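You operate a simulated robot arm through the tools that you are given. There is no shell and no other tool. Be economical: measure what you need, move in short steps, check, and stop when the job is done.

Carry out the task below with a simulated robot arm. There is one attempt and no reset: what you move stays moved.

TASK
Fetch bobbin L305 from the grey stand, latch it on the winder, set the steel slide to 3 mm.
Fine: turn the stand to bring it out from under the cover; the other bobbins stay in their seats.
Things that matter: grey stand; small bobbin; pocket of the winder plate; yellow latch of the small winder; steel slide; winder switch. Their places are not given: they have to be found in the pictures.

It is judged by the outcome, as a careful person would: the job done as asked, and still so three seconds after it is handed in. It fails if anything else is knocked over, pushed out of place, dropped, spilled or broken.

THE ROBOT
A 7-joint arm with a two-finger parallel gripper, fixed in place. Base frame: the origin is at the foot of the arm, x ahead of it, y to its left, z up; the work surface is at about z = 798. Lengths are in mm, angles in degrees, forces in N, time in s.
With the tool pointing down near the work surface it reaches from about 300 to 700 mm from the base axis. Its first joint turns from -66.0 to 66.0 degrees. Payload 1.57 kg.
Tool frame: the origin (TCP) lies between the finger pads and is the grasp point; the fingertips stand 30 mm ahead of it; z points along the fingers, y is the line along which they close. The gripper opens to 110 mm. The fingers are 24 mm wide and 12 mm thick; the gripper's body (48 by 112 mm) begins 78 mm behind the TCP.
Orientation is that of the tool frame in the base frame, as a unit quaternion [x, y, z, w]. With the fingers straight down and closing along the base's y, the tool's x points along the base's -x, its y along +y and its z along -z.

THE INTERFACE
- The arm moves only by the tool drive_tool. Its argument "steps" is a list of rows, each a list of 3 entries, a list of its own where there are three numbers: the shift along the tool's x, y, z in units of 500 mm (1.0 is 500 mm), then the turn, a rotation vector about the tool's x, y, z in units of 120 degrees (1.0 is 120 degrees), then the finger opening in m, from 0 to 0.11. In form: [[[x, y, z], [wx, wy, wz], gripper], ...]. A call has 1 to 8 rows; each row is the pose to reach, as a shift and turn from the pose commanded when the call began, along the tool's axes at that moment. A call with a number of a shift or a turn outside -1 to 1 is refused whole. A row lasts 0.2 s, in which the tool goes at most 50 mm and 8.6 degrees; a call with a longer step from one row to the next is refused whole, and so is a gripper value outside its range. A pose out of reach is approached as far as the arm can. The call stops where the force on the tool passes 40 N (or 10 N more than at its start, if that is more) or the arm is blocked; 0.2 s more then pass. The fingers move at their own pace (about 108 mm/s each) and stop on an object; they squeeze with about 32 N. The grip force told is the motor's: it shows also when the fingers shut on nothing. Time passes only in rows, and 0.2 s behind the last, so rows that repeat a pose let the fingers close. It gives the time, the measured TCP pose, the force on the tool (base axes), the opening and the grip force at its end, in the units of the frame above (readings bear some noise), and new pictures: "pictures" is both (left out), scene, wrist or none.
- Cameras (640 x 400 px; columns grow to the right, rows downward): "scene" is fixed at [163.2, -386.2, 1416.5]; the picture's right is [0.80, -0.61, 0.00], its down [-0.27, -0.36, -0.89] and it looks along [0.54, 0.71, -0.45] (base axes); focal length 341 px, centre (320, 200). "wrist" rides on the gripper at [-36, 0, -80] in the tool frame; the picture's right is [0.00, -1.00, 0.00], its down [0.97, 0.00, -0.24] and it looks along [0.24, 0.00, 0.97] (tool axes); focal length 218 px, centre (320, 200).
- pixel_to_xyz(camera, pixels): for up to 12 pixels [column, row] of the newest picture of that camera ("zoom" is the newest enlarged one), the place [x, y, z] in the base frame of the surface seen there, good to about 2 mm. No time passes.
- inspect(camera, box): a new picture of the part [left, top, right, bottom] of that camera's present view, enlarged. No time passes.
- sign_off(): hands the job in; it is judged then, once.

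Work in short steps. Measure before you move; look again where a grasp or a placing could have gone wrong, and mend it. You have 80 turns and 120 pictures in all, those below and enlarged ones among them. Open the gripper and draw the arm clear of the work before you hand the job in, unless the task says otherwise; then end with one line.

The tools are called after ">>>" by a JSON object that holds its "fn" and its "kwargs". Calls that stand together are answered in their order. drive_tool: Moves the arm, as the interface text tells. Its arguments: {"type":"object","properties":{"steps":{"type":"array","items":{"type":"array"}},"pictures":{"type":"string","enum":["both","scene","wrist","none"]}},"required":["steps"]} The other tools are called the same way: pixel_to_xyz (camera, pixels) gives the place of the surface under pixels of a picture; inspect (camera, box) takes an enlarged picture of a part of a camera's view; sign_off () hands the job in.

At the start:

```text
clock: 0.0
eef_pos: [390.0, 52.1, 1195.3]
orientation: [0.001, 1.0, -0.001, 0.0]
wrist_force: [0.6, -0.8, 0.9]
gripper_width: 110.0
finger_force: 0.0
```

scene: 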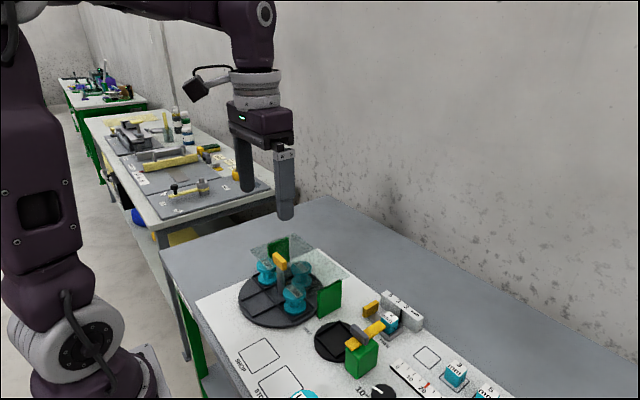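
wrist: 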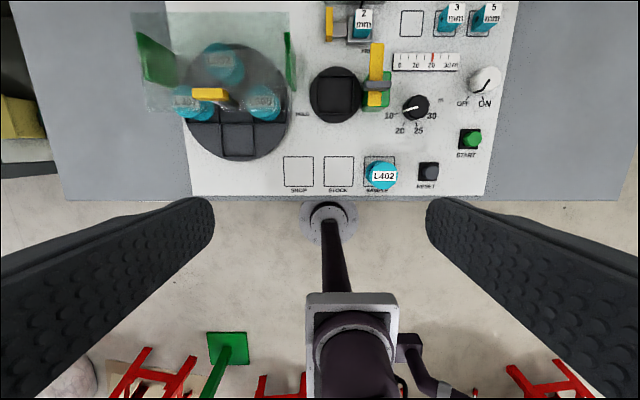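

The wrist picture shows the stand (240,100) under a clear cover, the winder plate (338,95), the latch (376,75) and the scale (425,62). I enlarge these before moving.

>>> {"fn": "inspect", "kwargs": {"camera": "wrist", "box": [130, 0, 310, 200]}}

>>> {"fn": "inspect", "kwargs": {"camera": "wrist", "box": [290, 0, 520, 200]}}

>>> {"fn": "inspect", "kwargs": {"camera": "scene", "box": [220, 220, 380, 340]}}

>>> {"fn": "inspect", "kwargs": {"camera": "scene", "box": [320, 280, 520, 400]}}

```text
2.00 times, centred on (220, 100) of wrist
```

zoom: 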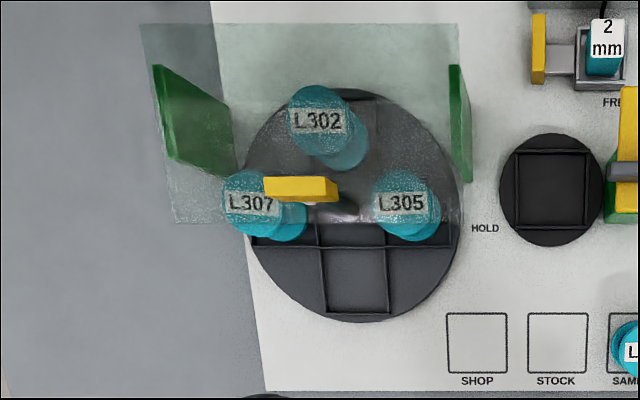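

```text
2.00 times, centred on (405, 100) of wrist
```

zoom: 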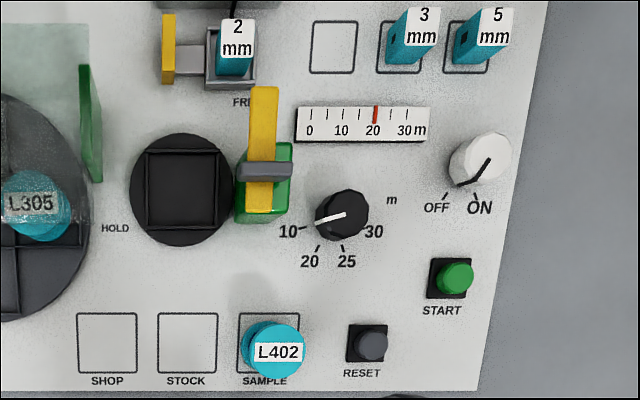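

```text
3.33 times, centred on (300, 280) of scene
```

zoom: 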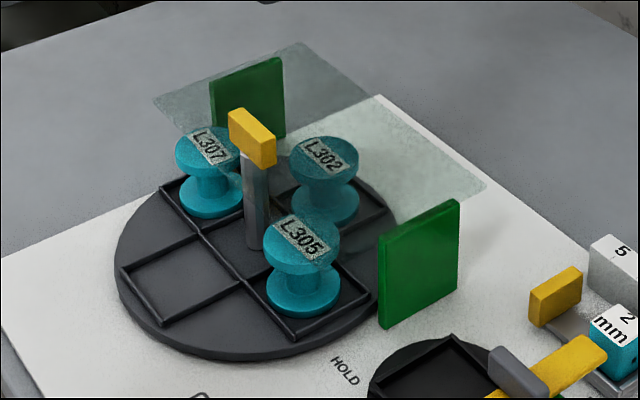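

```text
3.20 times, centred on (420, 340) of scene
```

zoom: 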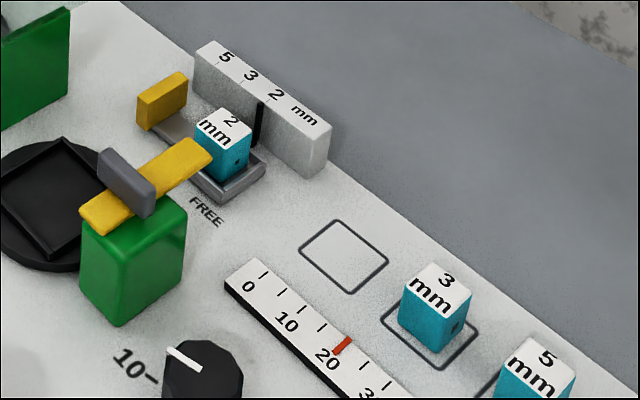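

The handle is the yellow bar on the stand's post. I measure the stand, cover, bobbins, plate, latch and slide.

>>> {"fn": "pixel_to_xyz", "kwargs": {"camera": "wrist", "pixels": [[197, 93], [227, 96], [212, 94], [200, 111], [285, 111], [240, 140], [230, 110], [262, 102], [225, 62], [182, 102], [290, 35], [160, 60]]}}

>>> {"fn": "pixel_to_xyz", "kwargs": {"camera": "wrist", "pixels": [[338, 95], [318, 75], [360, 115], [376, 48], [376, 102], [376, 85], [330, 23], [345, 28], [362, 22], [385, 95], [382, 177], [418, 24]]}}

>>> {"fn": "pixel_to_xyz", "kwargs": {"camera": "scene", "pixels": [[273, 256], [299, 265], [283, 258], [301, 291], [296, 291], [283, 285], [297, 308], [258, 247], [340, 276], [364, 351], [387, 326], [387, 321]]}}

```text
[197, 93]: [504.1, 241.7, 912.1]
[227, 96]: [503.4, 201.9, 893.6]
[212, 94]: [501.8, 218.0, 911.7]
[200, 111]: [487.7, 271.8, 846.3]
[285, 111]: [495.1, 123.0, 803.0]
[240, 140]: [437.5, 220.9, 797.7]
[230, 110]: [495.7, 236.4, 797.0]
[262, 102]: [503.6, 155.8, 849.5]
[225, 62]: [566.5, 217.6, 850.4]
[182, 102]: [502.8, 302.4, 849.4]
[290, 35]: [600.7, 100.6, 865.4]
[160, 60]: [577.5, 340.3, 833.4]
```

```text
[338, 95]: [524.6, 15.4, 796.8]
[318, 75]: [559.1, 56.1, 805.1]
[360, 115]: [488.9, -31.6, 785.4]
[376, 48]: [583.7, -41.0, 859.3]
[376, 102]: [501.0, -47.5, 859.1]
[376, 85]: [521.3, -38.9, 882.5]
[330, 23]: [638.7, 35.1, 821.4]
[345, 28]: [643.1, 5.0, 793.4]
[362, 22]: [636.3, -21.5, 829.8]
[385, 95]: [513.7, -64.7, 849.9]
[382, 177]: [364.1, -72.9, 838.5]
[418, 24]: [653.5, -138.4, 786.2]
```

```text
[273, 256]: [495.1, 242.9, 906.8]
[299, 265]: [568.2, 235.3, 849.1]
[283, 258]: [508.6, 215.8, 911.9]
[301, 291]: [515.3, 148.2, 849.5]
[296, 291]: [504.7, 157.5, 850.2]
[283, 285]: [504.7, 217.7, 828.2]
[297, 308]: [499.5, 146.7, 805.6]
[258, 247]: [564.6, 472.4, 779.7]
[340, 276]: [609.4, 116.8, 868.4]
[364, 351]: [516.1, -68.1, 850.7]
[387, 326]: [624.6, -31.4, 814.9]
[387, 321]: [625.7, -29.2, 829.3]
```

Stand centre is about (503,218) and the bar is at z 893–912, above the cover at about 870. I bring the tool over the bar while turning it counter-clockwise, so the fingers can close across the bar.

>>> {"fn": "drive_tool", "kwargs": {"steps": [[[-0.028, 0.042, 0.051], [0, 0, -0.07], 0.11], [[-0.056, 0.084, 0.102], [0, 0, -0.14], 0.11], [[-0.085, 0.126, 0.154], [0, 0, -0.21], 0.11], [[-0.113, 0.168, 0.205], [0, 0, -0.28], 0.11], [[-0.141, 0.21, 0.25], [0, 0, -0.35], 0.11], [[-0.17, 0.252, 0.29], [0, 0, -0.42], 0.11], [[-0.198, 0.294, 0.32], [0, 0, -0.49], 0.11], [[-0.226, 0.336, 0.34], [0, 0, -0.56], 0.11]], "pictures": "none"}}

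>>> {"fn": "drive_tool", "kwargs": {"steps": [[[0, 0, 0], [0, 0, -0.07], 0.06], [[0, 0, 0], [0, 0, -0.14], 0.06], [[0, 0, 0], [0, 0, -0.19], 0.06], [[0, 0, 0], [0, 0, -0.19], 0.06]]}}

```text
clock: 1.8
eef_pos: [504.0, 220.6, 1026.4]
orientation: [-0.554, 0.833, 0.0, -0.001]
wrist_force: [0.8, -0.5, 1.5]
gripper_width: 110.0
finger_force: 0.1
```

```text
clock: 2.8
eef_pos: [503.8, 219.9, 1027.6]
orientation: [0.708, -0.707, 0.0, 0.0]
wrist_force: [0.5, -0.2, 0.1]
gripper_width: 60.0
finger_force: 0.1
```

scene: 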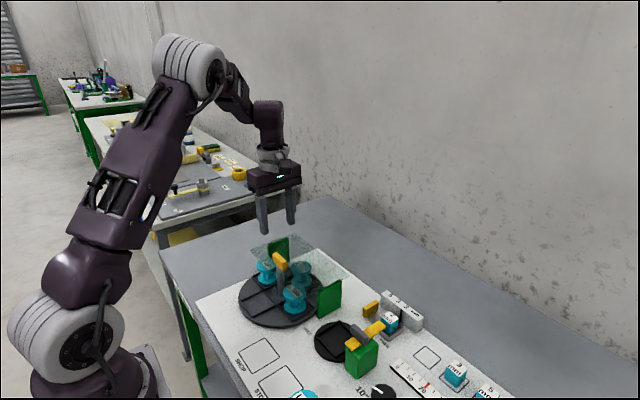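
wrist: 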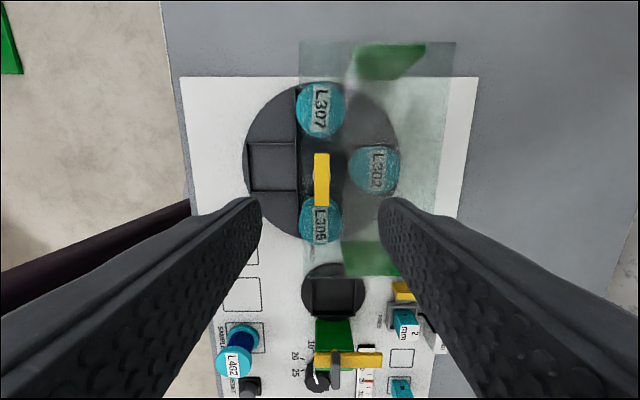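

The bar (321,180) now lies across the closing line. I zoom in to see the cover's edge and the bar.

>>> {"fn": "inspect", "kwargs": {"camera": "wrist", "box": [240, 30, 470, 290]}}

>>> {"fn": "inspect", "kwargs": {"camera": "scene", "box": [230, 225, 350, 335]}}

>>> {"fn": "pixel_to_xyz", "kwargs": {"camera": "wrist", "pixels": [[321, 155], [321, 170], [321, 185], [321, 204], [316, 180], [327, 180], [390, 50], [395, 260], [318, 110], [320, 222], [375, 170], [410, 120]]}}

```text
1.54 times, centred on (355, 160) of wrist
```

zoom: 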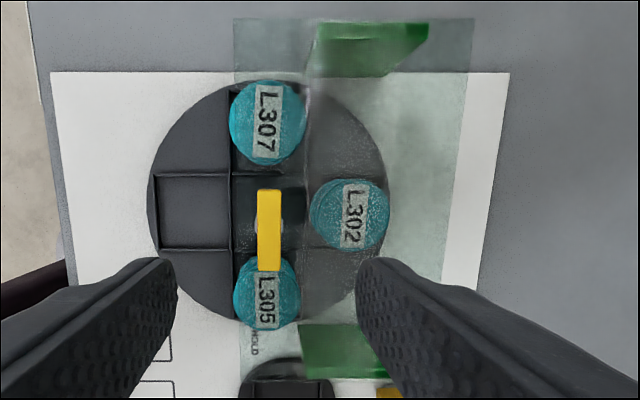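

```text
3.64 times, centred on (290, 280) of scene
```

zoom: 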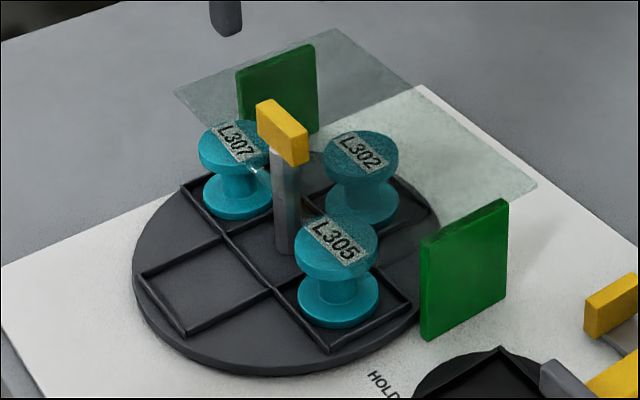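

```text
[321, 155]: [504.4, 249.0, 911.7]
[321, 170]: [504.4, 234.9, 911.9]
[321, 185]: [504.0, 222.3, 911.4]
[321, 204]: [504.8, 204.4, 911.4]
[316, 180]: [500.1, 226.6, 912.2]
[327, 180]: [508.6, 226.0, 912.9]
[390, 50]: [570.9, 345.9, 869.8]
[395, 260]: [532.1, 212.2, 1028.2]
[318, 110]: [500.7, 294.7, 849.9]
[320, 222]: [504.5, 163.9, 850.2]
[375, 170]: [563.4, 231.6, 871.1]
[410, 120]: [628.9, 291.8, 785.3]
```

The bar is about 47 × 11 mm, centred at (504.5,227) with its top at 912, and the cover's top is at about 871. I descend so the fingertips stop at about 884, then close.

>>> {"fn": "drive_tool", "kwargs": {"steps": [[[-0.0142, -0.0014, 0.08], [0, 0, 0], 0.06], [[-0.0142, -0.0014, 0.16], [0, 0, 0], 0.06], [[-0.0142, -0.0014, 0.226], [0, 0, 0], 0.06], [[-0.0142, -0.0014, 0.226], [0, 0, 0], 0.0], [[-0.0142, -0.0014, 0.226], [0, 0, 0], 0.0], [[-0.0142, -0.0014, 0.226], [0, 0, 0], 0.0]]}}

```text
clock: 4.2
eef_pos: [504.6, 227.1, 913.7]
orientation: [0.707, -0.707, 0.001, -0.002]
wrist_force: [15.2, 1.4, -11.8]
gripper_width: 20.0
finger_force: 33.4
```

scene: 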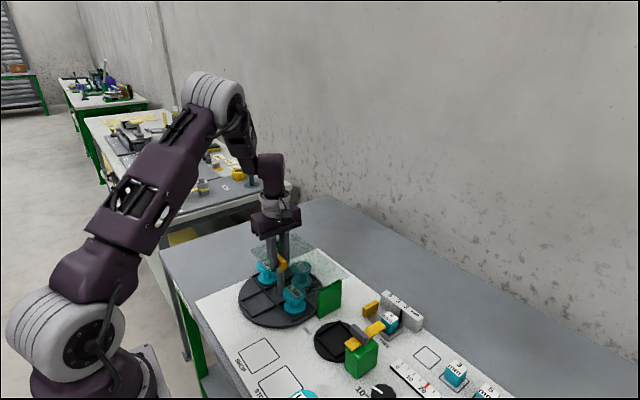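
wrist: 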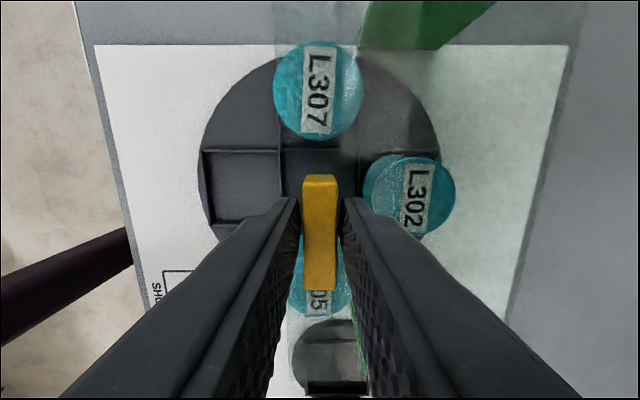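

The opening of 20 mm means the fingers closed on the post below the bar. I open, rise 13 mm and close on the bar itself.

>>> {"fn": "drive_tool", "kwargs": {"steps": [[[0, 0, 0], [0, 0, 0], 0.05], [[0, -0.002, -0.026], [0, 0, 0], 0.05], [[0, -0.002, -0.026], [0, 0, 0], 0.0], [[0, -0.002, -0.026], [0, 0, 0], 0.0], [[0, -0.002, -0.026], [0, 0, 0], 0.0]], "pictures": "wrist"}}

```text
clock: 5.4
eef_pos: [504.5, 226.4, 927.4]
orientation: [0.707, -0.707, 0.0, 0.0]
wrist_force: [4.5, 0.1, -1.6]
gripper_width: 14.0
finger_force: 30.7
```

wrist: 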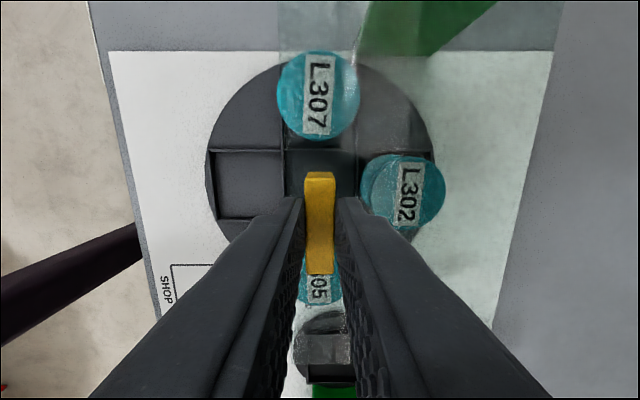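

Now gripping the bar (14 mm). I turn clockwise about 48° and check.

>>> {"fn": "drive_tool", "kwargs": {"steps": [[[0, 0, 0], [0, 0, 0.03], 0.0], [[0, 0, 0], [0, 0, 0.08], 0.0], [[0, 0, 0], [0, 0, 0.13], 0.0], [[0, 0, 0], [0, 0, 0.18], 0.0], [[0, 0, 0], [0, 0, 0.23], 0.0], [[0, 0, 0], [0, 0, 0.28], 0.0], [[0, 0, 0], [0, 0, 0.33], 0.0], [[0, 0, 0], [0, 0, 0.375], 0.0]]}}

```text
clock: 7.2
eef_pos: [506.4, 225.9, 926.7]
orientation: [-0.382, 0.924, 0.0, 0.001]
wrist_force: [15.3, -11.1, 21.2]
gripper_width: 14.0
finger_force: 30.6
```

scene: 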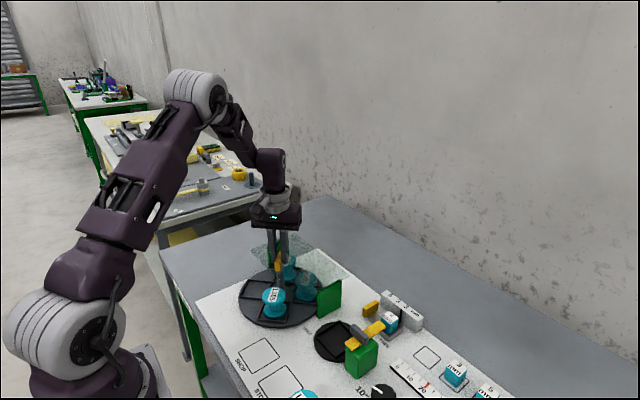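
wrist: 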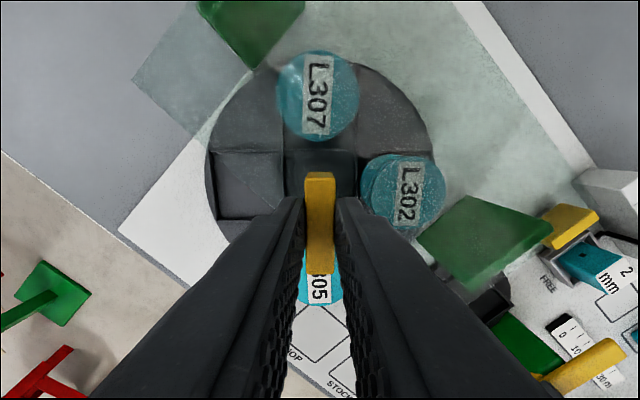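

The stand follows the turn (L305 coming forward) with about 19 N of side load. I shift the centre slightly to relieve it and complete the turn.

>>> {"fn": "drive_tool", "kwargs": {"steps": [[[-0.0007, -0.0035, 0], [0, 0, 0.03], 0.0], [[-0.0007, -0.0035, 0], [0, 0, 0.08], 0.0], [[-0.0007, -0.0035, 0], [0, 0, 0.13], 0.0], [[-0.0007, -0.0035, 0], [0, 0, 0.18], 0.0], [[-0.0007, -0.0035, 0], [0, 0, 0.23], 0.0], [[-0.0007, -0.0035, 0], [0, 0, 0.28], 0.0], [[-0.0007, -0.0035, 0], [0, 0, 0.33], 0.0], [[-0.0007, -0.0035, 0], [0, 0, 0.375], 0.0]]}}

```text
clock: 9.0
eef_pos: [505.8, 224.6, 926.1]
orientation: [0.001, 1.0, -0.001, -0.001]
wrist_force: [9.5, -11.1, 13.1]
gripper_width: 13.6
finger_force: 30.3
```

scene: 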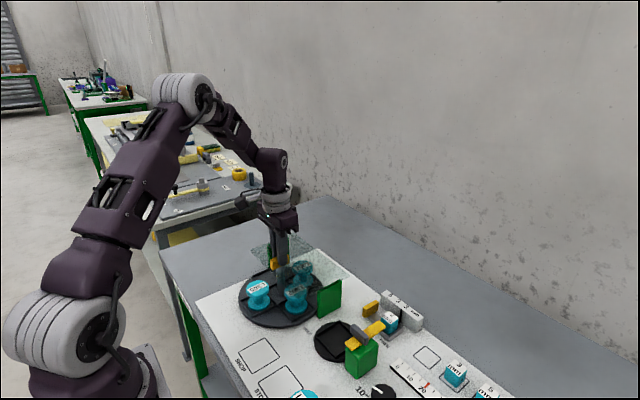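
wrist: 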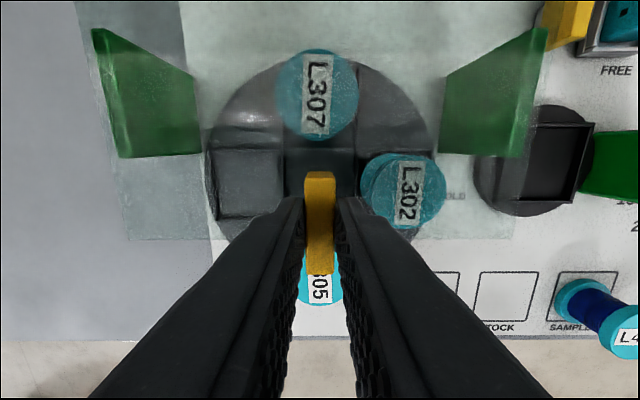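

The stand is turned 90°. I open, rise straight up and draw back to look.

>>> {"fn": "drive_tool", "kwargs": {"steps": [[[0, 0, 0], [0, 0, 0], 0.05], [[0, 0, 0], [0, 0, 0], 0.05], [[0, 0, -0.07], [0, 0, 0], 0.05], [[0, 0, -0.15], [0, 0, 0], 0.05], [[0.07, 0, -0.2], [0, 0, 0], 0.06], [[0.14, 0.0, -0.2], [0, 0, 0], 0.06]]}}

```text
clock: 10.4
eef_pos: [434.4, 224.8, 1025.4]
orientation: [0.0, 1.0, 0.0, 0.001]
wrist_force: [0.3, 0.3, -0.3]
gripper_width: 59.9
finger_force: 0.0
```

scene: 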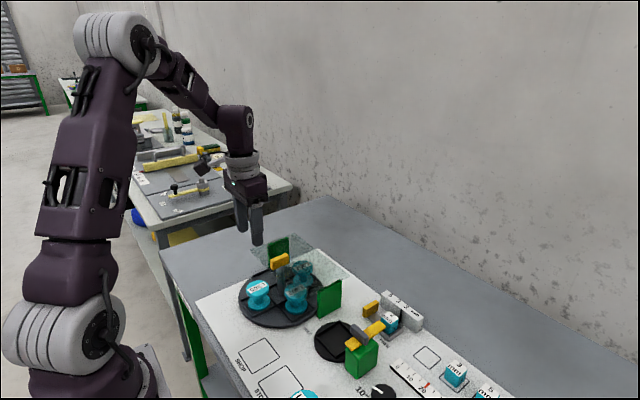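
wrist: 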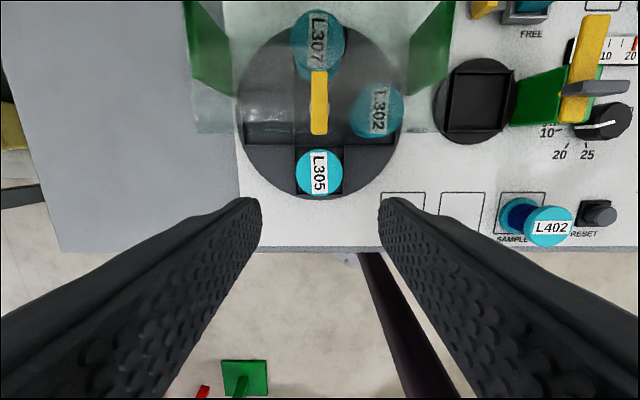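

L305 (319,172) is out in front of the cover edge. I measure its flange edges and the pocket.

>>> {"fn": "inspect", "kwargs": {"camera": "wrist", "box": [230, 60, 420, 210]}}

>>> {"fn": "inspect", "kwargs": {"camera": "scene", "box": [230, 240, 330, 330]}}

>>> {"fn": "pixel_to_xyz", "kwargs": {"camera": "wrist", "pixels": [[299, 172], [340, 172], [319, 152], [319, 190], [319, 172], [318, 132], [318, 72], [475, 101], [450, 75], [508, 78], [500, 128], [446, 128]]}}

>>> {"fn": "pixel_to_xyz", "kwargs": {"camera": "scene", "pixels": [[258, 305], [258, 288], [257, 296], [246, 288], [269, 288]]}}

```text
2.67 times, centred on (325, 135) of wrist
```

zoom: 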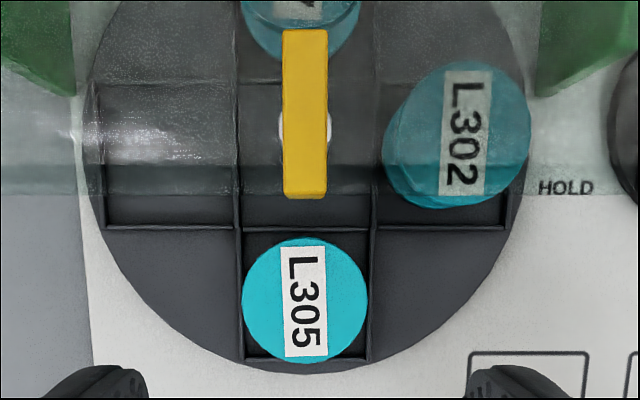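

```text
4.44 times, centred on (280, 285) of scene
```

zoom: 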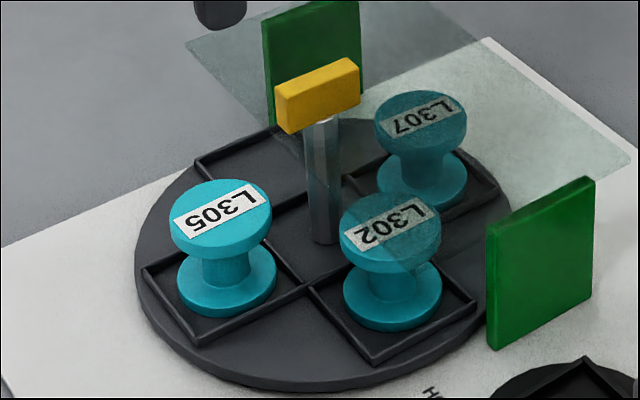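

```text
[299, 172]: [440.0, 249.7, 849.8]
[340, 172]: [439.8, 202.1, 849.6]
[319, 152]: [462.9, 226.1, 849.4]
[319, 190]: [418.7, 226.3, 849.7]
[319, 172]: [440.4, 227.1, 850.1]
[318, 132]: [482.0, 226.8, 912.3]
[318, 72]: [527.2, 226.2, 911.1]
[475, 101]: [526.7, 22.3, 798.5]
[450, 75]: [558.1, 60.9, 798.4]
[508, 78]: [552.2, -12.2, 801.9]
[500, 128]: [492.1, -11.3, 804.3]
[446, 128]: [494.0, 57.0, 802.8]
```

```text
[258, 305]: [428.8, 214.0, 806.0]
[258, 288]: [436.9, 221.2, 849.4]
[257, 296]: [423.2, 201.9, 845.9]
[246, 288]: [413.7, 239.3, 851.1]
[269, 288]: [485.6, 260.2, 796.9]
```

L305 is centred at (440.5,226), 48 mm wide with its top at 850. I descend to TCP z 842 (tips at 812, above the lower flange) and grip.

>>> {"fn": "drive_tool", "kwargs": {"steps": [[[-0.0122, 0.0024, 0.09], [0, 0, 0], 0.075], [[-0.0122, 0.0024, 0.18], [0, 0, 0], 0.075], [[-0.0122, 0.0024, 0.27], [0, 0, 0], 0.075], [[-0.0122, 0.0024, 0.33], [0, 0, 0], 0.075], [[-0.0122, 0.0024, 0.367], [0, 0, 0], 0.075], [[-0.0122, 0.0024, 0.367], [0, 0, 0], 0.0], [[-0.0122, 0.0024, 0.367], [0, 0, 0], 0.0]]}}

```text
clock: 12.0
eef_pos: [442.4, 225.9, 842.8]
orientation: [0.0, 1.0, 0.001, 0.0]
wrist_force: [0.4, -0.1, 0.4]
gripper_width: 54.8
finger_force: 32.2
```

scene: 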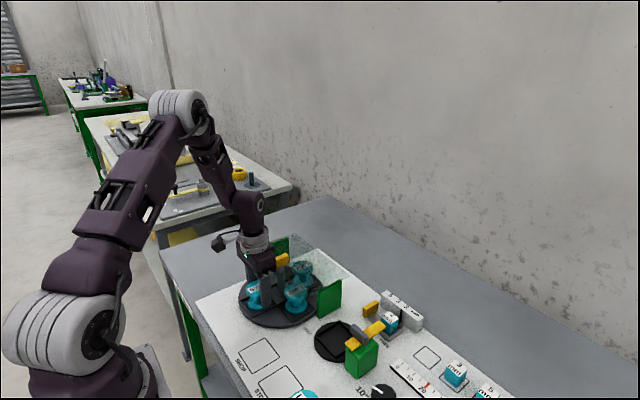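
wrist: 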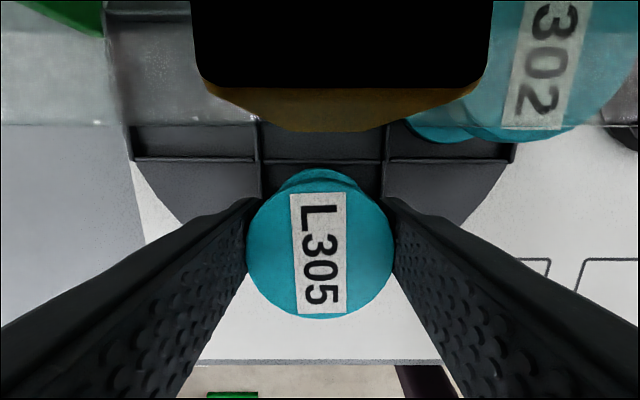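

The grip force is 32 N at 54.8 mm. I lift slowly and check that it comes along alone.

>>> {"fn": "drive_tool", "kwargs": {"steps": [[[0, 0, 0], [0, 0, 0], 0.0], [[0, 0, -0.02], [0, 0, 0], 0.0], [[0, 0, -0.06], [0, 0, 0], 0.0], [[0, 0, -0.12], [0, 0, 0], 0.0], [[0, 0, -0.2], [0, 0, 0], 0.0]]}}

```text
clock: 13.2
eef_pos: [441.2, 227.0, 943.5]
orientation: [-0.001, 1.0, 0.001, 0.0]
wrist_force: [-0.3, 0.1, 0.1]
gripper_width: 0.0
finger_force: 21.0
```

scene: 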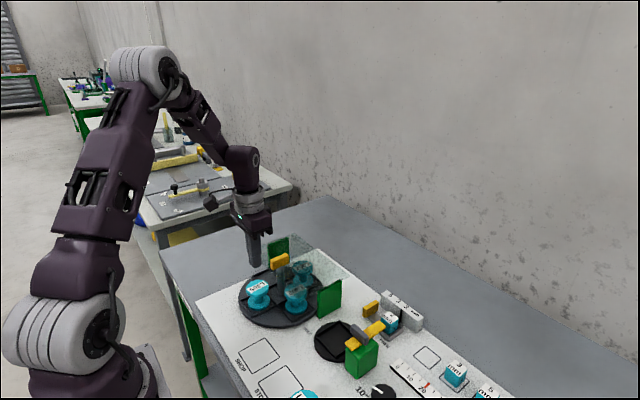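
wrist: 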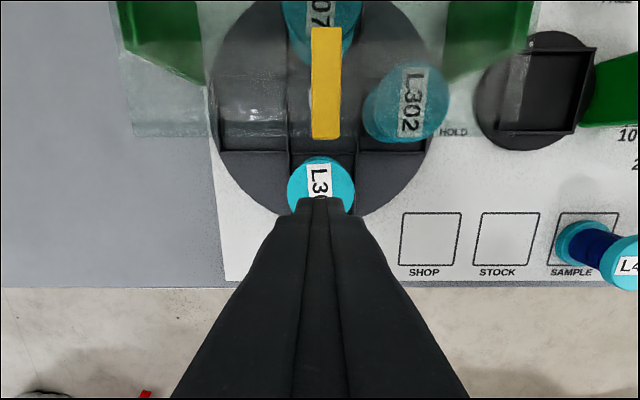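

The fingers shut on nothing: L305 stayed in its seat. I look closely at it.

>>> {"fn": "inspect", "kwargs": {"camera": "scene", "box": [235, 265, 295, 320]}}

>>> {"fn": "pixel_to_xyz", "kwargs": {"camera": "wrist", "pixels": [[288, 185], [354, 185], [321, 158], [305, 175], [338, 175], [321, 185]]}}

```text
7.27 times, centred on (265, 292) of scene
```

zoom: 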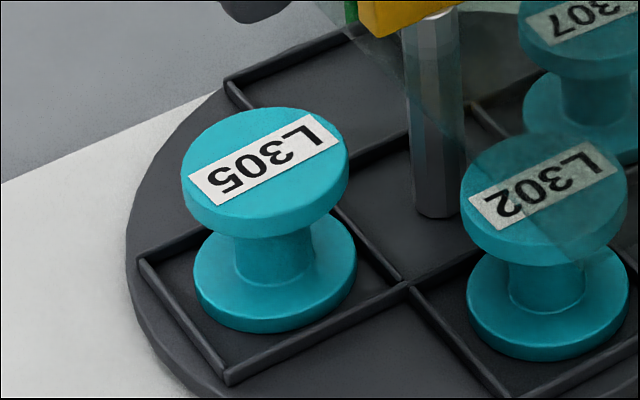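

```text
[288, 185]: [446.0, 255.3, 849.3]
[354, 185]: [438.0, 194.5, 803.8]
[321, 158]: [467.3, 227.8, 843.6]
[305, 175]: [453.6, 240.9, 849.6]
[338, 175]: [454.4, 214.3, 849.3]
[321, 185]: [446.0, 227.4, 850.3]
```

L305 is still seated, about 54 mm wide, at (440.5,227). I grip again slightly lower, then lift only a few mm and read the force to see if the seat retains it.

>>> {"fn": "drive_tool", "kwargs": {"steps": [[[0, 0, 0], [0, 0, 0], 0.08], [[0, 0, 0.0], [0, 0, 0], 0.08], [[0.001, 0, 0.08], [0, 0, 0], 0.08], [[0.001, 0, 0.16], [0, 0, 0], 0.08], [[0.001, 0, 0.211], [0, 0, 0], 0.08], [[0.001, 0, 0.211], [0, 0, 0], 0.04], [[0.001, 0, 0.211], [0, 0, 0], 0.04], [[0.001, 0, 0.211], [0, 0, 0], 0.04]], "pictures": "wrist"}}

>>> {"fn": "drive_tool", "kwargs": {"steps": [[[0, 0, -0.002], [0, 0, 0], 0.04], [[0, 0, -0.004], [0, 0, 0], 0.04]], "pictures": "none"}}

```text
clock: 15.0
eef_pos: [439.5, 227.1, 837.5]
orientation: [0.0, 1.0, 0.0, 0.0]
wrist_force: [0.4, 0.7, 0.7]
gripper_width: 54.3
finger_force: 32.0
```

wrist: 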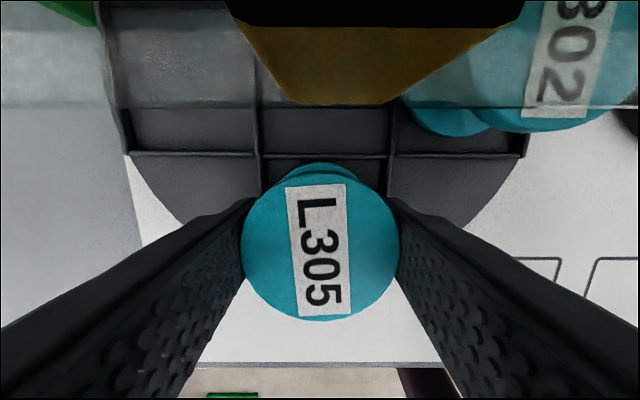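

```text
clock: 15.6
eef_pos: [439.7, 227.9, 839.2]
orientation: [0.0, 1.0, 0.001, 0.0]
wrist_force: [0.4, -1.2, -0.8]
gripper_width: 54.3
finger_force: 32.3
```

Grip holds at 54.3 mm. I continue up slowly.

>>> {"fn": "drive_tool", "kwargs": {"steps": [[[0, 0, -0.004], [0, 0, 0], 0.04], [[0, 0, -0.008], [0, 0, 0], 0.04], [[0, 0, -0.014], [0, 0, 0], 0.04], [[0, 0, -0.022], [0, 0, 0], 0.04], [[0, 0, -0.03], [0, 0, 0], 0.04]]}}

```text
clock: 16.8
eef_pos: [441.6, 226.7, 854.3]
orientation: [0.0, 1.0, 0.0, 0.0]
wrist_force: [0.1, -0.1, -0.9]
gripper_width: 54.0
finger_force: 32.0
```

scene: 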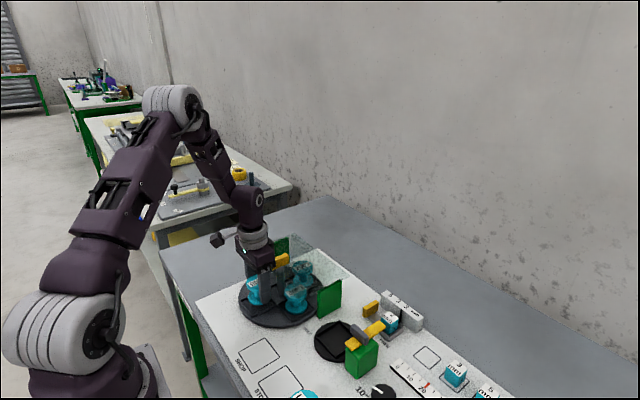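
wrist: 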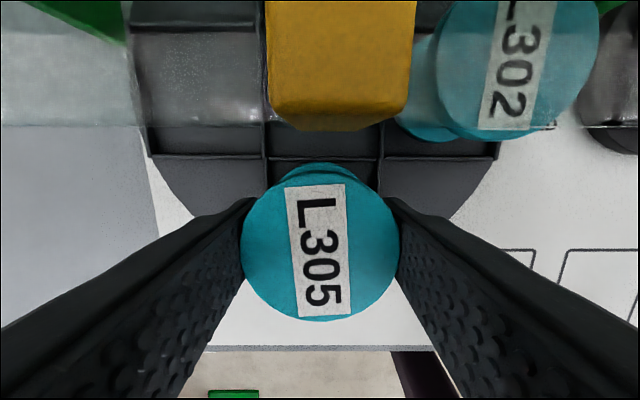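

L305 rides with the gripper. I raise it gently further, watching that it stays.

>>> {"fn": "drive_tool", "kwargs": {"steps": [[[0, 0, -0.015], [0, 0, 0], 0.04], [[0, 0, -0.035], [0, 0, 0], 0.04], [[0, 0, -0.055], [0, 0, 0], 0.04], [[0, 0, -0.075], [0, 0, 0], 0.04], [[0, 0, -0.095], [0, 0, 0], 0.04], [[0, 0, -0.11], [0, 0, 0], 0.04], [[0, 0, -0.12], [0, 0, 0], 0.04]]}}

```text
clock: 18.4
eef_pos: [443.5, 226.2, 915.6]
orientation: [0.0, 1.0, -0.001, 0.0]
wrist_force: [0.6, -0.2, -0.4]
gripper_width: 54.0
finger_force: 32.2
```

scene: 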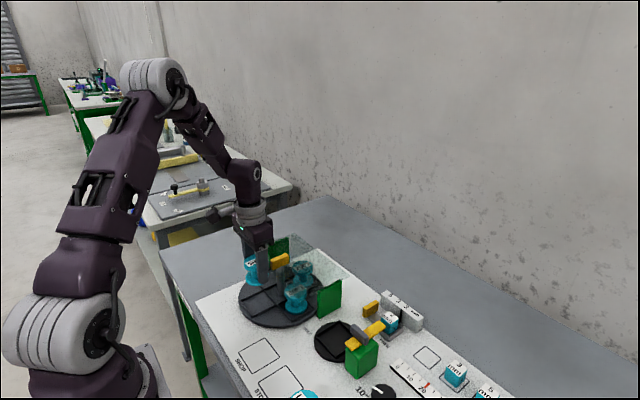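
wrist: 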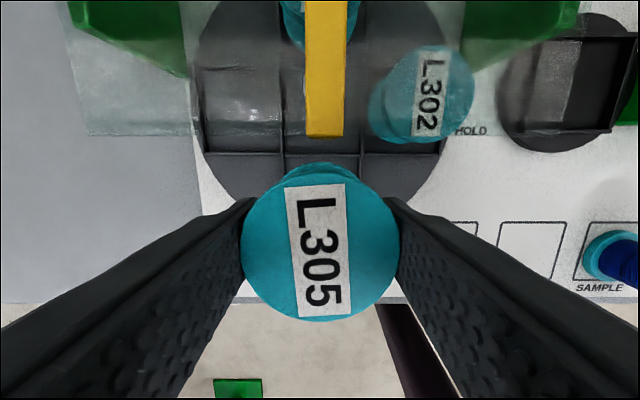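

Held well. I carry it along -y in front of the cover to y≈26.

>>> {"fn": "drive_tool", "kwargs": {"steps": [[[0, -0.03, 0], [0, 0, 0], 0.04], [[0, -0.08, 0], [0, 0, 0], 0.04], [[0, -0.14, 0], [0, 0, 0], 0.04], [[0, -0.2, 0], [0, 0, 0], 0.04], [[0, -0.26, 0], [0, 0, 0], 0.04], [[0, -0.32, 0], [0, 0, 0], 0.04], [[0, -0.37, 0], [0, 0, 0], 0.04], [[0, -0.4, 0], [0, 0, 0], 0.04]]}}

```text
clock: 20.2
eef_pos: [442.1, 25.4, 913.2]
orientation: [0.001, 1.0, -0.001, 0.0]
wrist_force: [-0.9, -0.2, -0.3]
gripper_width: 54.1
finger_force: 32.2
```

scene: 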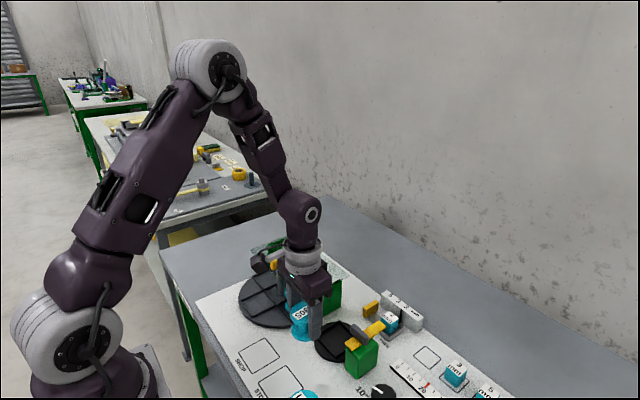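
wrist: 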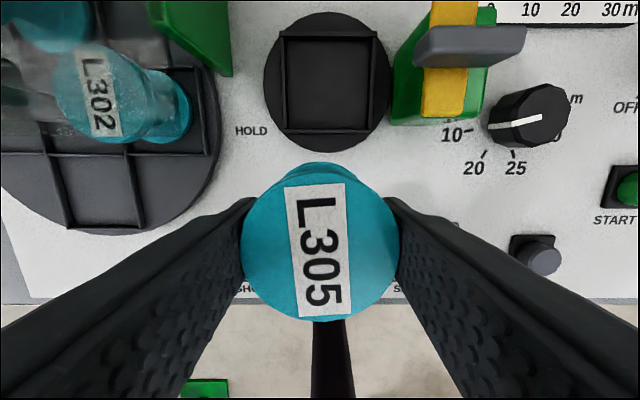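

>>> {"fn": "inspect", "kwargs": {"camera": "wrist", "box": [240, 0, 540, 170]}}

>>> {"fn": "pixel_to_xyz", "kwargs": {"camera": "wrist", "pixels": [[289, 80], [373, 80], [331, 80], [331, 41], [331, 123], [282, 80], [381, 80], [441, 108], [500, 45], [418, 45], [470, 30], [393, 120]]}}

>>> {"fn": "inspect", "kwargs": {"camera": "scene", "box": [320, 290, 420, 380]}}

```text
2.13 times, centred on (390, 85) of wrist
```

zoom: 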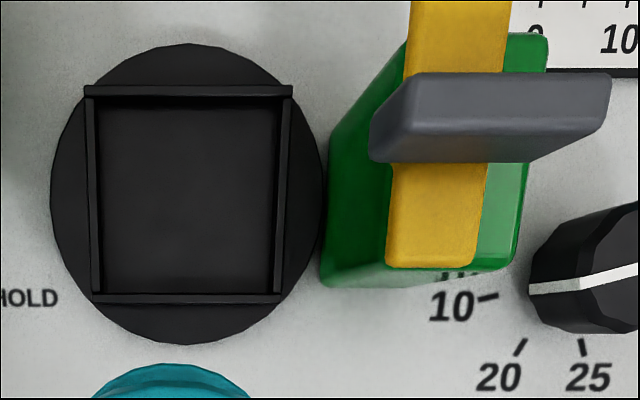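

```text
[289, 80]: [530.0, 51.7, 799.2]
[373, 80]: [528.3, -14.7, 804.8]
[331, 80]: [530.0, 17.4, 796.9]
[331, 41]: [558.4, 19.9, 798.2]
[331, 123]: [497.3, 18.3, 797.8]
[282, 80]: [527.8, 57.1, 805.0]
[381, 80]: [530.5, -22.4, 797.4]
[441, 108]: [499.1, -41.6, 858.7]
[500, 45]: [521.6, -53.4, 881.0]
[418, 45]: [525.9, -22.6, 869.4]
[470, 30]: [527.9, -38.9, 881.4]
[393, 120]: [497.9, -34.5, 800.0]
```

```text
4.44 times, centred on (370, 335) of scene
```

zoom: 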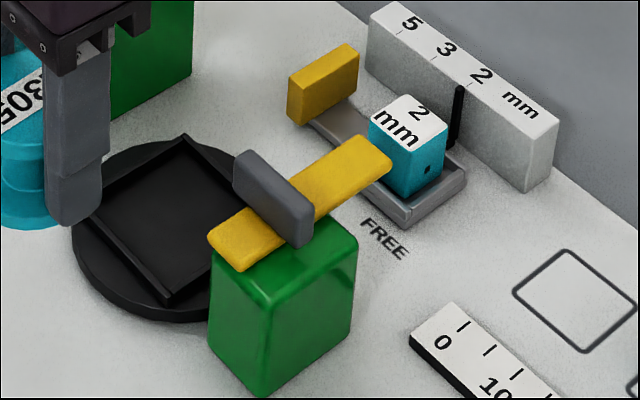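

Pocket centre works out at about (527.5,19) with rim at 805 and floor at 797. The latch knob's end (y≈-22) is too near for fingers closing along y, so I turn the tool 90° counter-clockwise first.

>>> {"fn": "drive_tool", "kwargs": {"steps": [[[0, 0, 0], [0, 0, -0.04], 0.04], [[0, 0, 0], [0, 0, -0.1], 0.04], [[0, 0, 0], [0, 0, -0.16], 0.04], [[0, 0, 0], [0, 0, -0.22], 0.04], [[0, 0, 0], [0, 0, -0.28], 0.04], [[0, 0, 0], [0, 0, -0.34], 0.04], [[0, 0, 0], [0, 0, -0.4], 0.04], [[0, 0, 0], [0, 0, -0.45], 0.04]], "pictures": "none"}}

>>> {"fn": "drive_tool", "kwargs": {"steps": [[[0, 0, 0], [0, 0, -0.06], 0.04], [[0, 0, 0], [0, 0, -0.12], 0.04], [[0, 0, 0], [0, 0, -0.18], 0.04], [[0, 0, 0], [0, 0, -0.24], 0.04], [[0, 0, 0], [0, 0, -0.3], 0.04], [[0, 0, 0], [0, 0, -0.3], 0.04]]}}

```text
clock: 22.0
eef_pos: [441.4, 29.3, 913.2]
orientation: [-0.455, 0.89, 0.0, 0.0]
wrist_force: [0.1, -0.6, 0.1]
gripper_width: 54.1
finger_force: 31.4
```

```text
clock: 23.4
eef_pos: [441.8, 26.9, 912.3]
orientation: [0.708, -0.706, 0.001, 0.0]
wrist_force: [0.0, 0.3, -0.8]
gripper_width: 53.9
finger_force: 31.8
```

scene: 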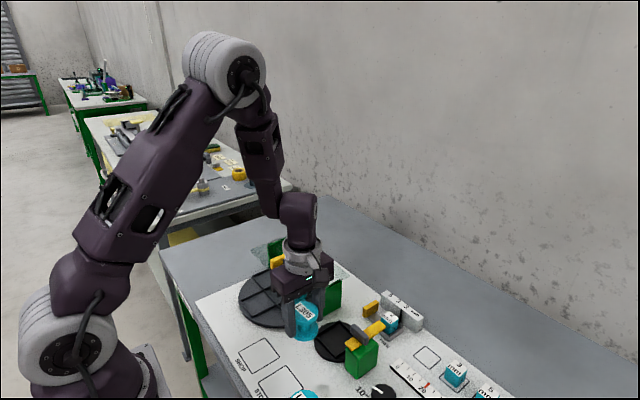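
wrist: 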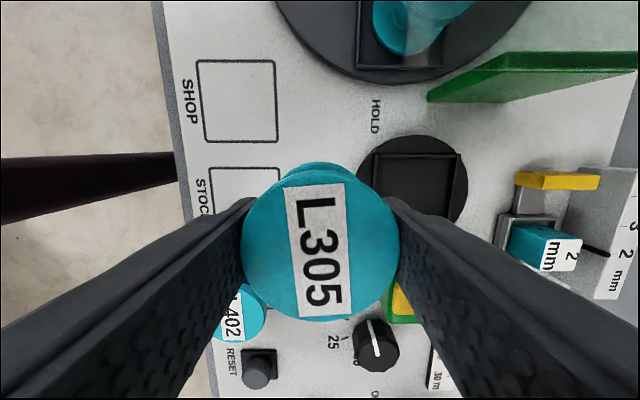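

Turned, grip steady. I move to above the pocket (527.5,19) and check from the pictures.

>>> {"fn": "drive_tool", "kwargs": {"steps": [[[0.003, -0.03, 0], [0, 0, 0], 0.04], [[0.007, -0.08, 0], [0, 0, 0], 0.04], [[0.011, -0.13, 0], [0, 0, 0], 0.04], [[0.0155, -0.172, 0], [0, 0, 0], 0.04], [[0.0155, -0.172, 0.03], [0, 0, 0], 0.04], [[0.0155, -0.172, 0.07], [0, 0, 0], 0.04], [[0.0155, -0.172, 0.1], [0, 0, 0], 0.04], [[0.0155, -0.172, 0.11], [0, 0, 0], 0.04]]}}

>>> {"fn": "inspect", "kwargs": {"camera": "scene", "box": [290, 280, 410, 390]}}

```text
clock: 25.2
eef_pos: [527.7, 19.5, 858.9]
orientation: [-0.707, 0.707, 0.0, 0.0]
wrist_force: [-0.1, 0.0, -0.9]
gripper_width: 54.1
finger_force: 31.6
```

scene: 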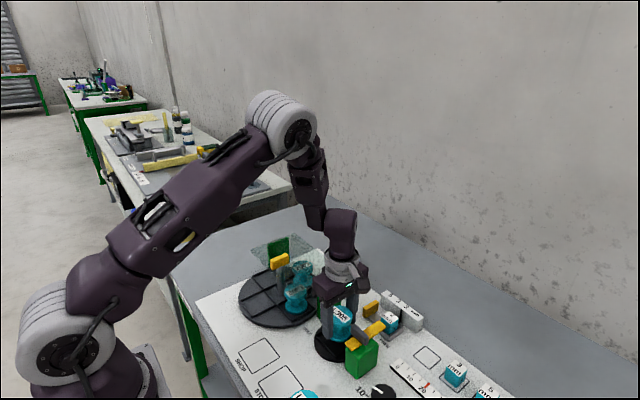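
wrist: 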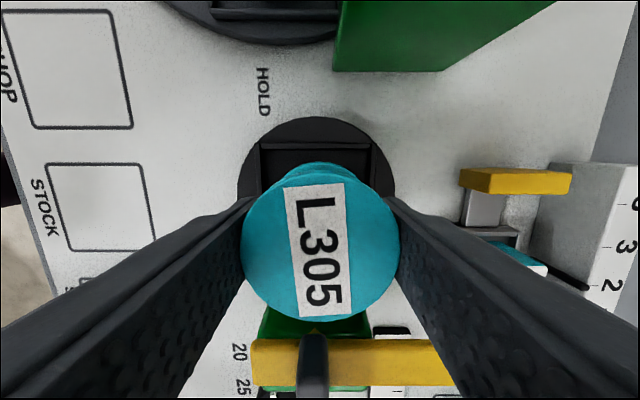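

```text
3.64 times, centred on (350, 335) of scene
```

zoom: 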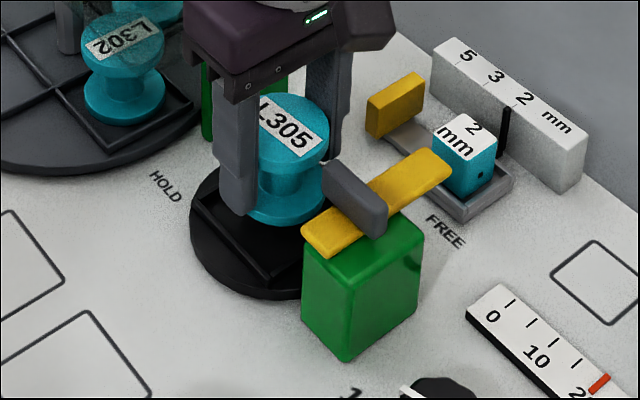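

Aligned in column with the pocket. I lower the last 20 mm slowly.

>>> {"fn": "drive_tool", "kwargs": {"steps": [[[0, 0, 0.012], [0, 0, 0], 0.04], [[0, 0, 0.024], [0, 0, 0], 0.04], [[0, 0, 0.032], [0, 0, 0], 0.04], [[0, 0, 0.038], [0, 0, 0], 0.04], [[0, 0, 0.038], [0, 0, 0], 0.04]]}}

>>> {"fn": "inspect", "kwargs": {"camera": "scene", "box": [290, 280, 410, 390]}}

```text
clock: 26.4
eef_pos: [528.1, 19.9, 839.3]
orientation: [-0.707, 0.707, -0.001, 0.0]
wrist_force: [-0.1, 0.0, 0.0]
gripper_width: 54.4
finger_force: 31.9
```

scene: 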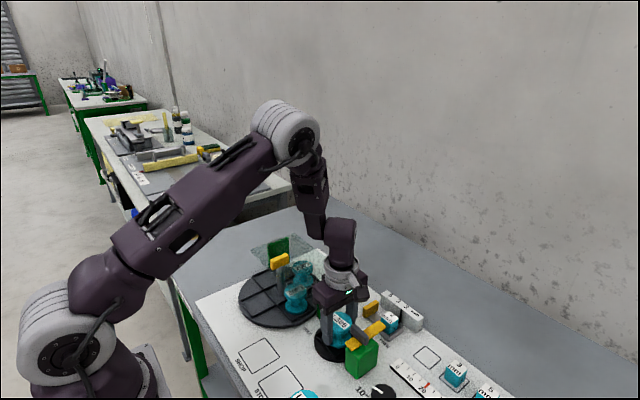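
wrist: 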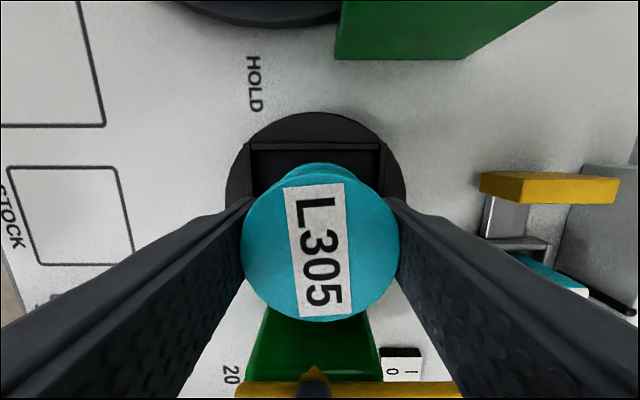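

```text
3.64 times, centred on (350, 335) of scene
```

zoom: 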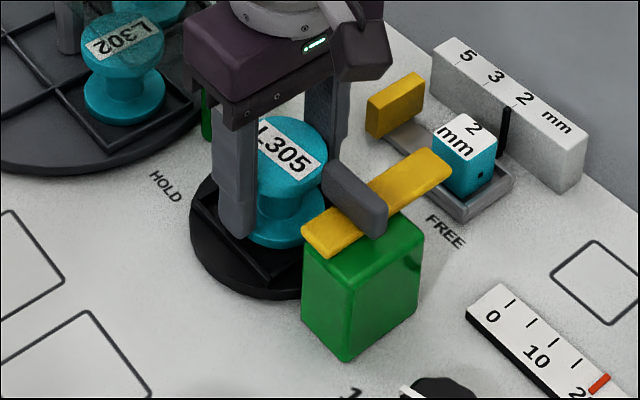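

The re-worked rim edges put the pocket centre nearer x≈524. I shift 3.5 mm towards -x, lower 1.5 mm and release.

>>> {"fn": "drive_tool", "kwargs": {"steps": [[[0, 0.0035, 0], [0, 0, 0], 0.04], [[0, 0.007, 0], [0, 0, 0], 0.04], [[0, 0.007, 0.003], [0, 0, 0], 0.04], [[0, 0.007, 0.003], [0, 0, 0], 0.04], [[0, 0.007, 0.003], [0, 0, 0], 0.065], [[0, 0.007, 0.003], [0, 0, 0], 0.07], [[0, 0.007, -0.03], [0, 0, 0], 0.07], [[0, 0.007, -0.08], [0, 0, 0], 0.07]]}}

>>> {"fn": "inspect", "kwargs": {"camera": "scene", "box": [290, 280, 410, 390]}}

```text
clock: 28.2
eef_pos: [523.7, 19.4, 881.9]
orientation: [-0.707, 0.707, 0.001, 0.001]
wrist_force: [0.0, -0.4, 0.1]
gripper_width: 69.9
finger_force: 0.1
```

scene: 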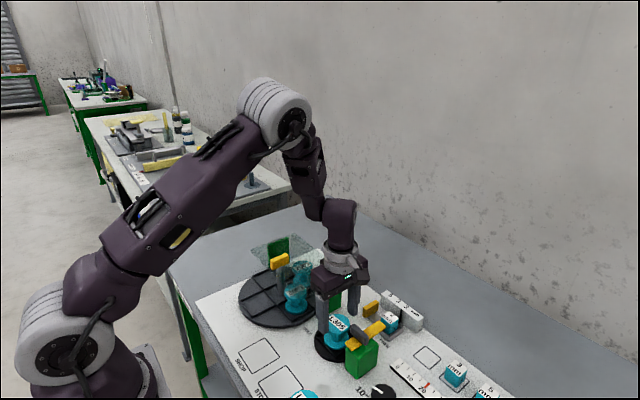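
wrist: 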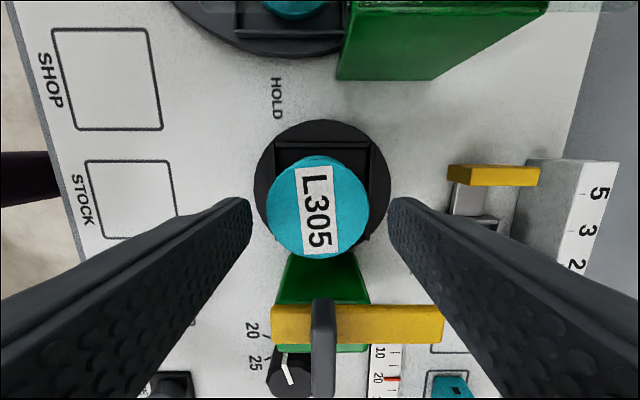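

```text
3.64 times, centred on (350, 335) of scene
```

zoom: 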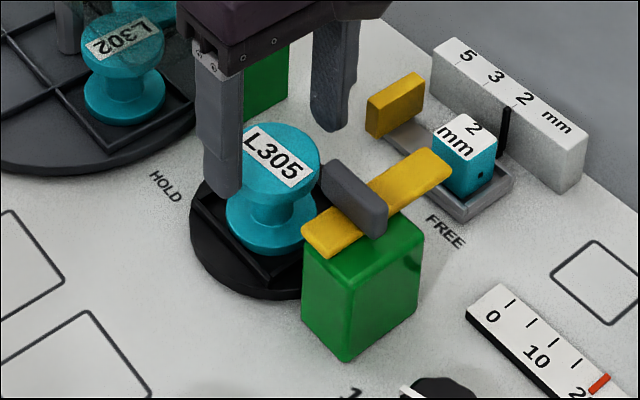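

L305 stands in the pocket. I rise, then turn the tool to yaw -90 so I can grip the latch's grey knob across its thickness and turn counter-clockwise back to yaw 0.

>>> {"fn": "drive_tool", "kwargs": {"steps": [[[0, 0, -0.08], [0, 0, 0], 0.07], [[0, 0, -0.16], [0, 0, 0], 0.07], [[0.02, 0, -0.2], [0, 0, 0.07], 0.07], [[0.04, 0, -0.2], [0, 0, 0.14], 0.07], [[0.06, 0, -0.2], [0, 0, 0.21], 0.07], [[0.08, 0, -0.2], [0, 0, 0.28], 0.07], [[0.1, 0, -0.2], [0, 0, 0.35], 0.07], [[0.117, 0.003, -0.2], [0, 0, 0.42], 0.07]], "pictures": "none"}}

>>> {"fn": "drive_tool", "kwargs": {"steps": [[[0, 0, 0], [0, 0, 0.07], 0.06], [[0, 0, 0], [0, 0, 0.14], 0.06], [[0, 0, 0], [0, 0, 0.21], 0.06], [[0, 0, 0], [0, 0, 0.28], 0.06], [[0, 0, 0], [0, 0, 0.35], 0.06], [[0, 0, 0], [0, 0, 0.42], 0.06], [[0, 0, 0], [0, 0, 0.49], 0.06], [[0, 0, 0], [0, 0, 0.56], 0.06]], "pictures": "none"}}

>>> {"fn": "drive_tool", "kwargs": {"steps": [[[0, 0, 0], [0, 0, 0.07], 0.05], [[0, 0, 0], [0, 0, 0.14], 0.05], [[0, 0, 0], [0, 0, 0.21], 0.05], [[0, 0, 0], [0, 0, 0.28], 0.05], [[0, 0, 0], [0, 0, 0.35], 0.05], [[0, 0, 0], [0, 0, 0.42], 0.05], [[0, 0, 0], [0, 0, 0.49], 0.05], [[0, 0, 0], [0, 0, 0.52], 0.05]]}}

```text
clock: 30.0
eef_pos: [523.3, -40.2, 980.0]
orientation: [-0.337, 0.941, 0.001, 0.0]
wrist_force: [-0.2, 0.5, 0.4]
gripper_width: 70.3
finger_force: 0.1
```

```text
clock: 31.8
eef_pos: [523.5, -39.5, 980.4]
orientation: [0.24, 0.971, -0.001, 0.0]
wrist_force: [-0.3, -0.1, 0.3]
gripper_width: 59.8
finger_force: 0.1
```

```text
clock: 33.6
eef_pos: [523.4, -39.1, 980.1]
orientation: [0.707, 0.707, -0.001, 0.0]
wrist_force: [0.2, -0.7, 0.8]
gripper_width: 50.0
finger_force: 0.0
```

scene: 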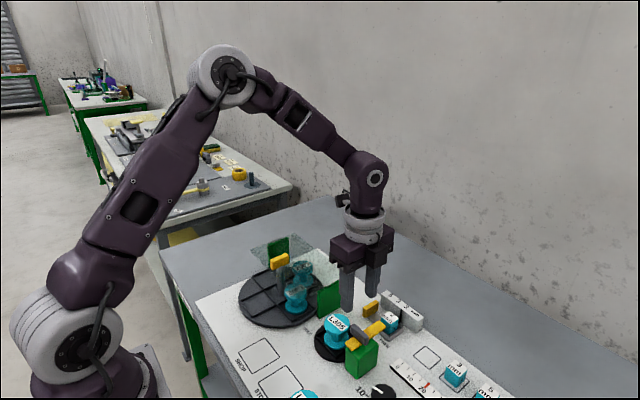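
wrist: 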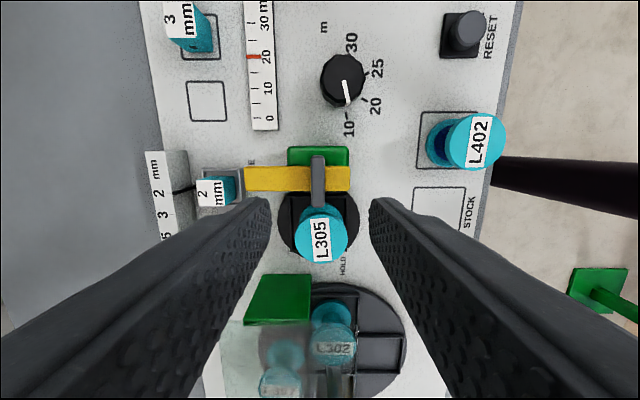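

Yaw -90 reached. I measure the knob and bar from here.

>>> {"fn": "inspect", "kwargs": {"camera": "wrist", "box": [230, 130, 370, 270]}}

>>> {"fn": "pixel_to_xyz", "kwargs": {"camera": "wrist", "pixels": [[318, 158], [318, 175], [318, 198], [312, 180], [324, 180], [248, 178], [346, 178], [295, 178], [320, 240], [290, 150], [347, 150], [300, 240]]}}

```text
2.86 times, centred on (300, 200) of wrist
```

zoom: 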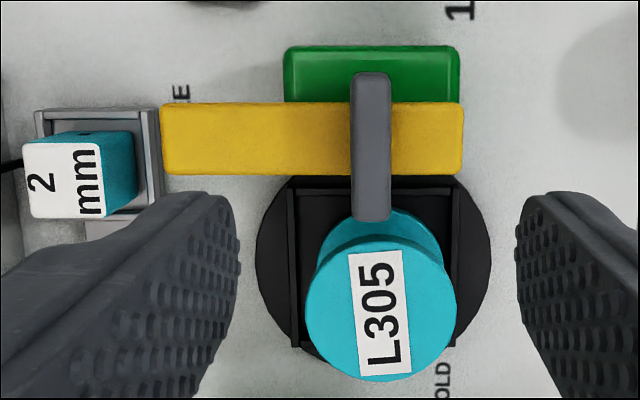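

```text
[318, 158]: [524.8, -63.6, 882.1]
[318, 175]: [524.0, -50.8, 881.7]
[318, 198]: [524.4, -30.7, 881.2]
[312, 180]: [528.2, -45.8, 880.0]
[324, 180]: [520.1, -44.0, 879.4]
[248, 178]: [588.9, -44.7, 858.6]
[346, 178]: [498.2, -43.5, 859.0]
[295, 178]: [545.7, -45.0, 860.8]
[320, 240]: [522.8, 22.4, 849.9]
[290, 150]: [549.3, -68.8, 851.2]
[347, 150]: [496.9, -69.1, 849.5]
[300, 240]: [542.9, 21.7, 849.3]
```

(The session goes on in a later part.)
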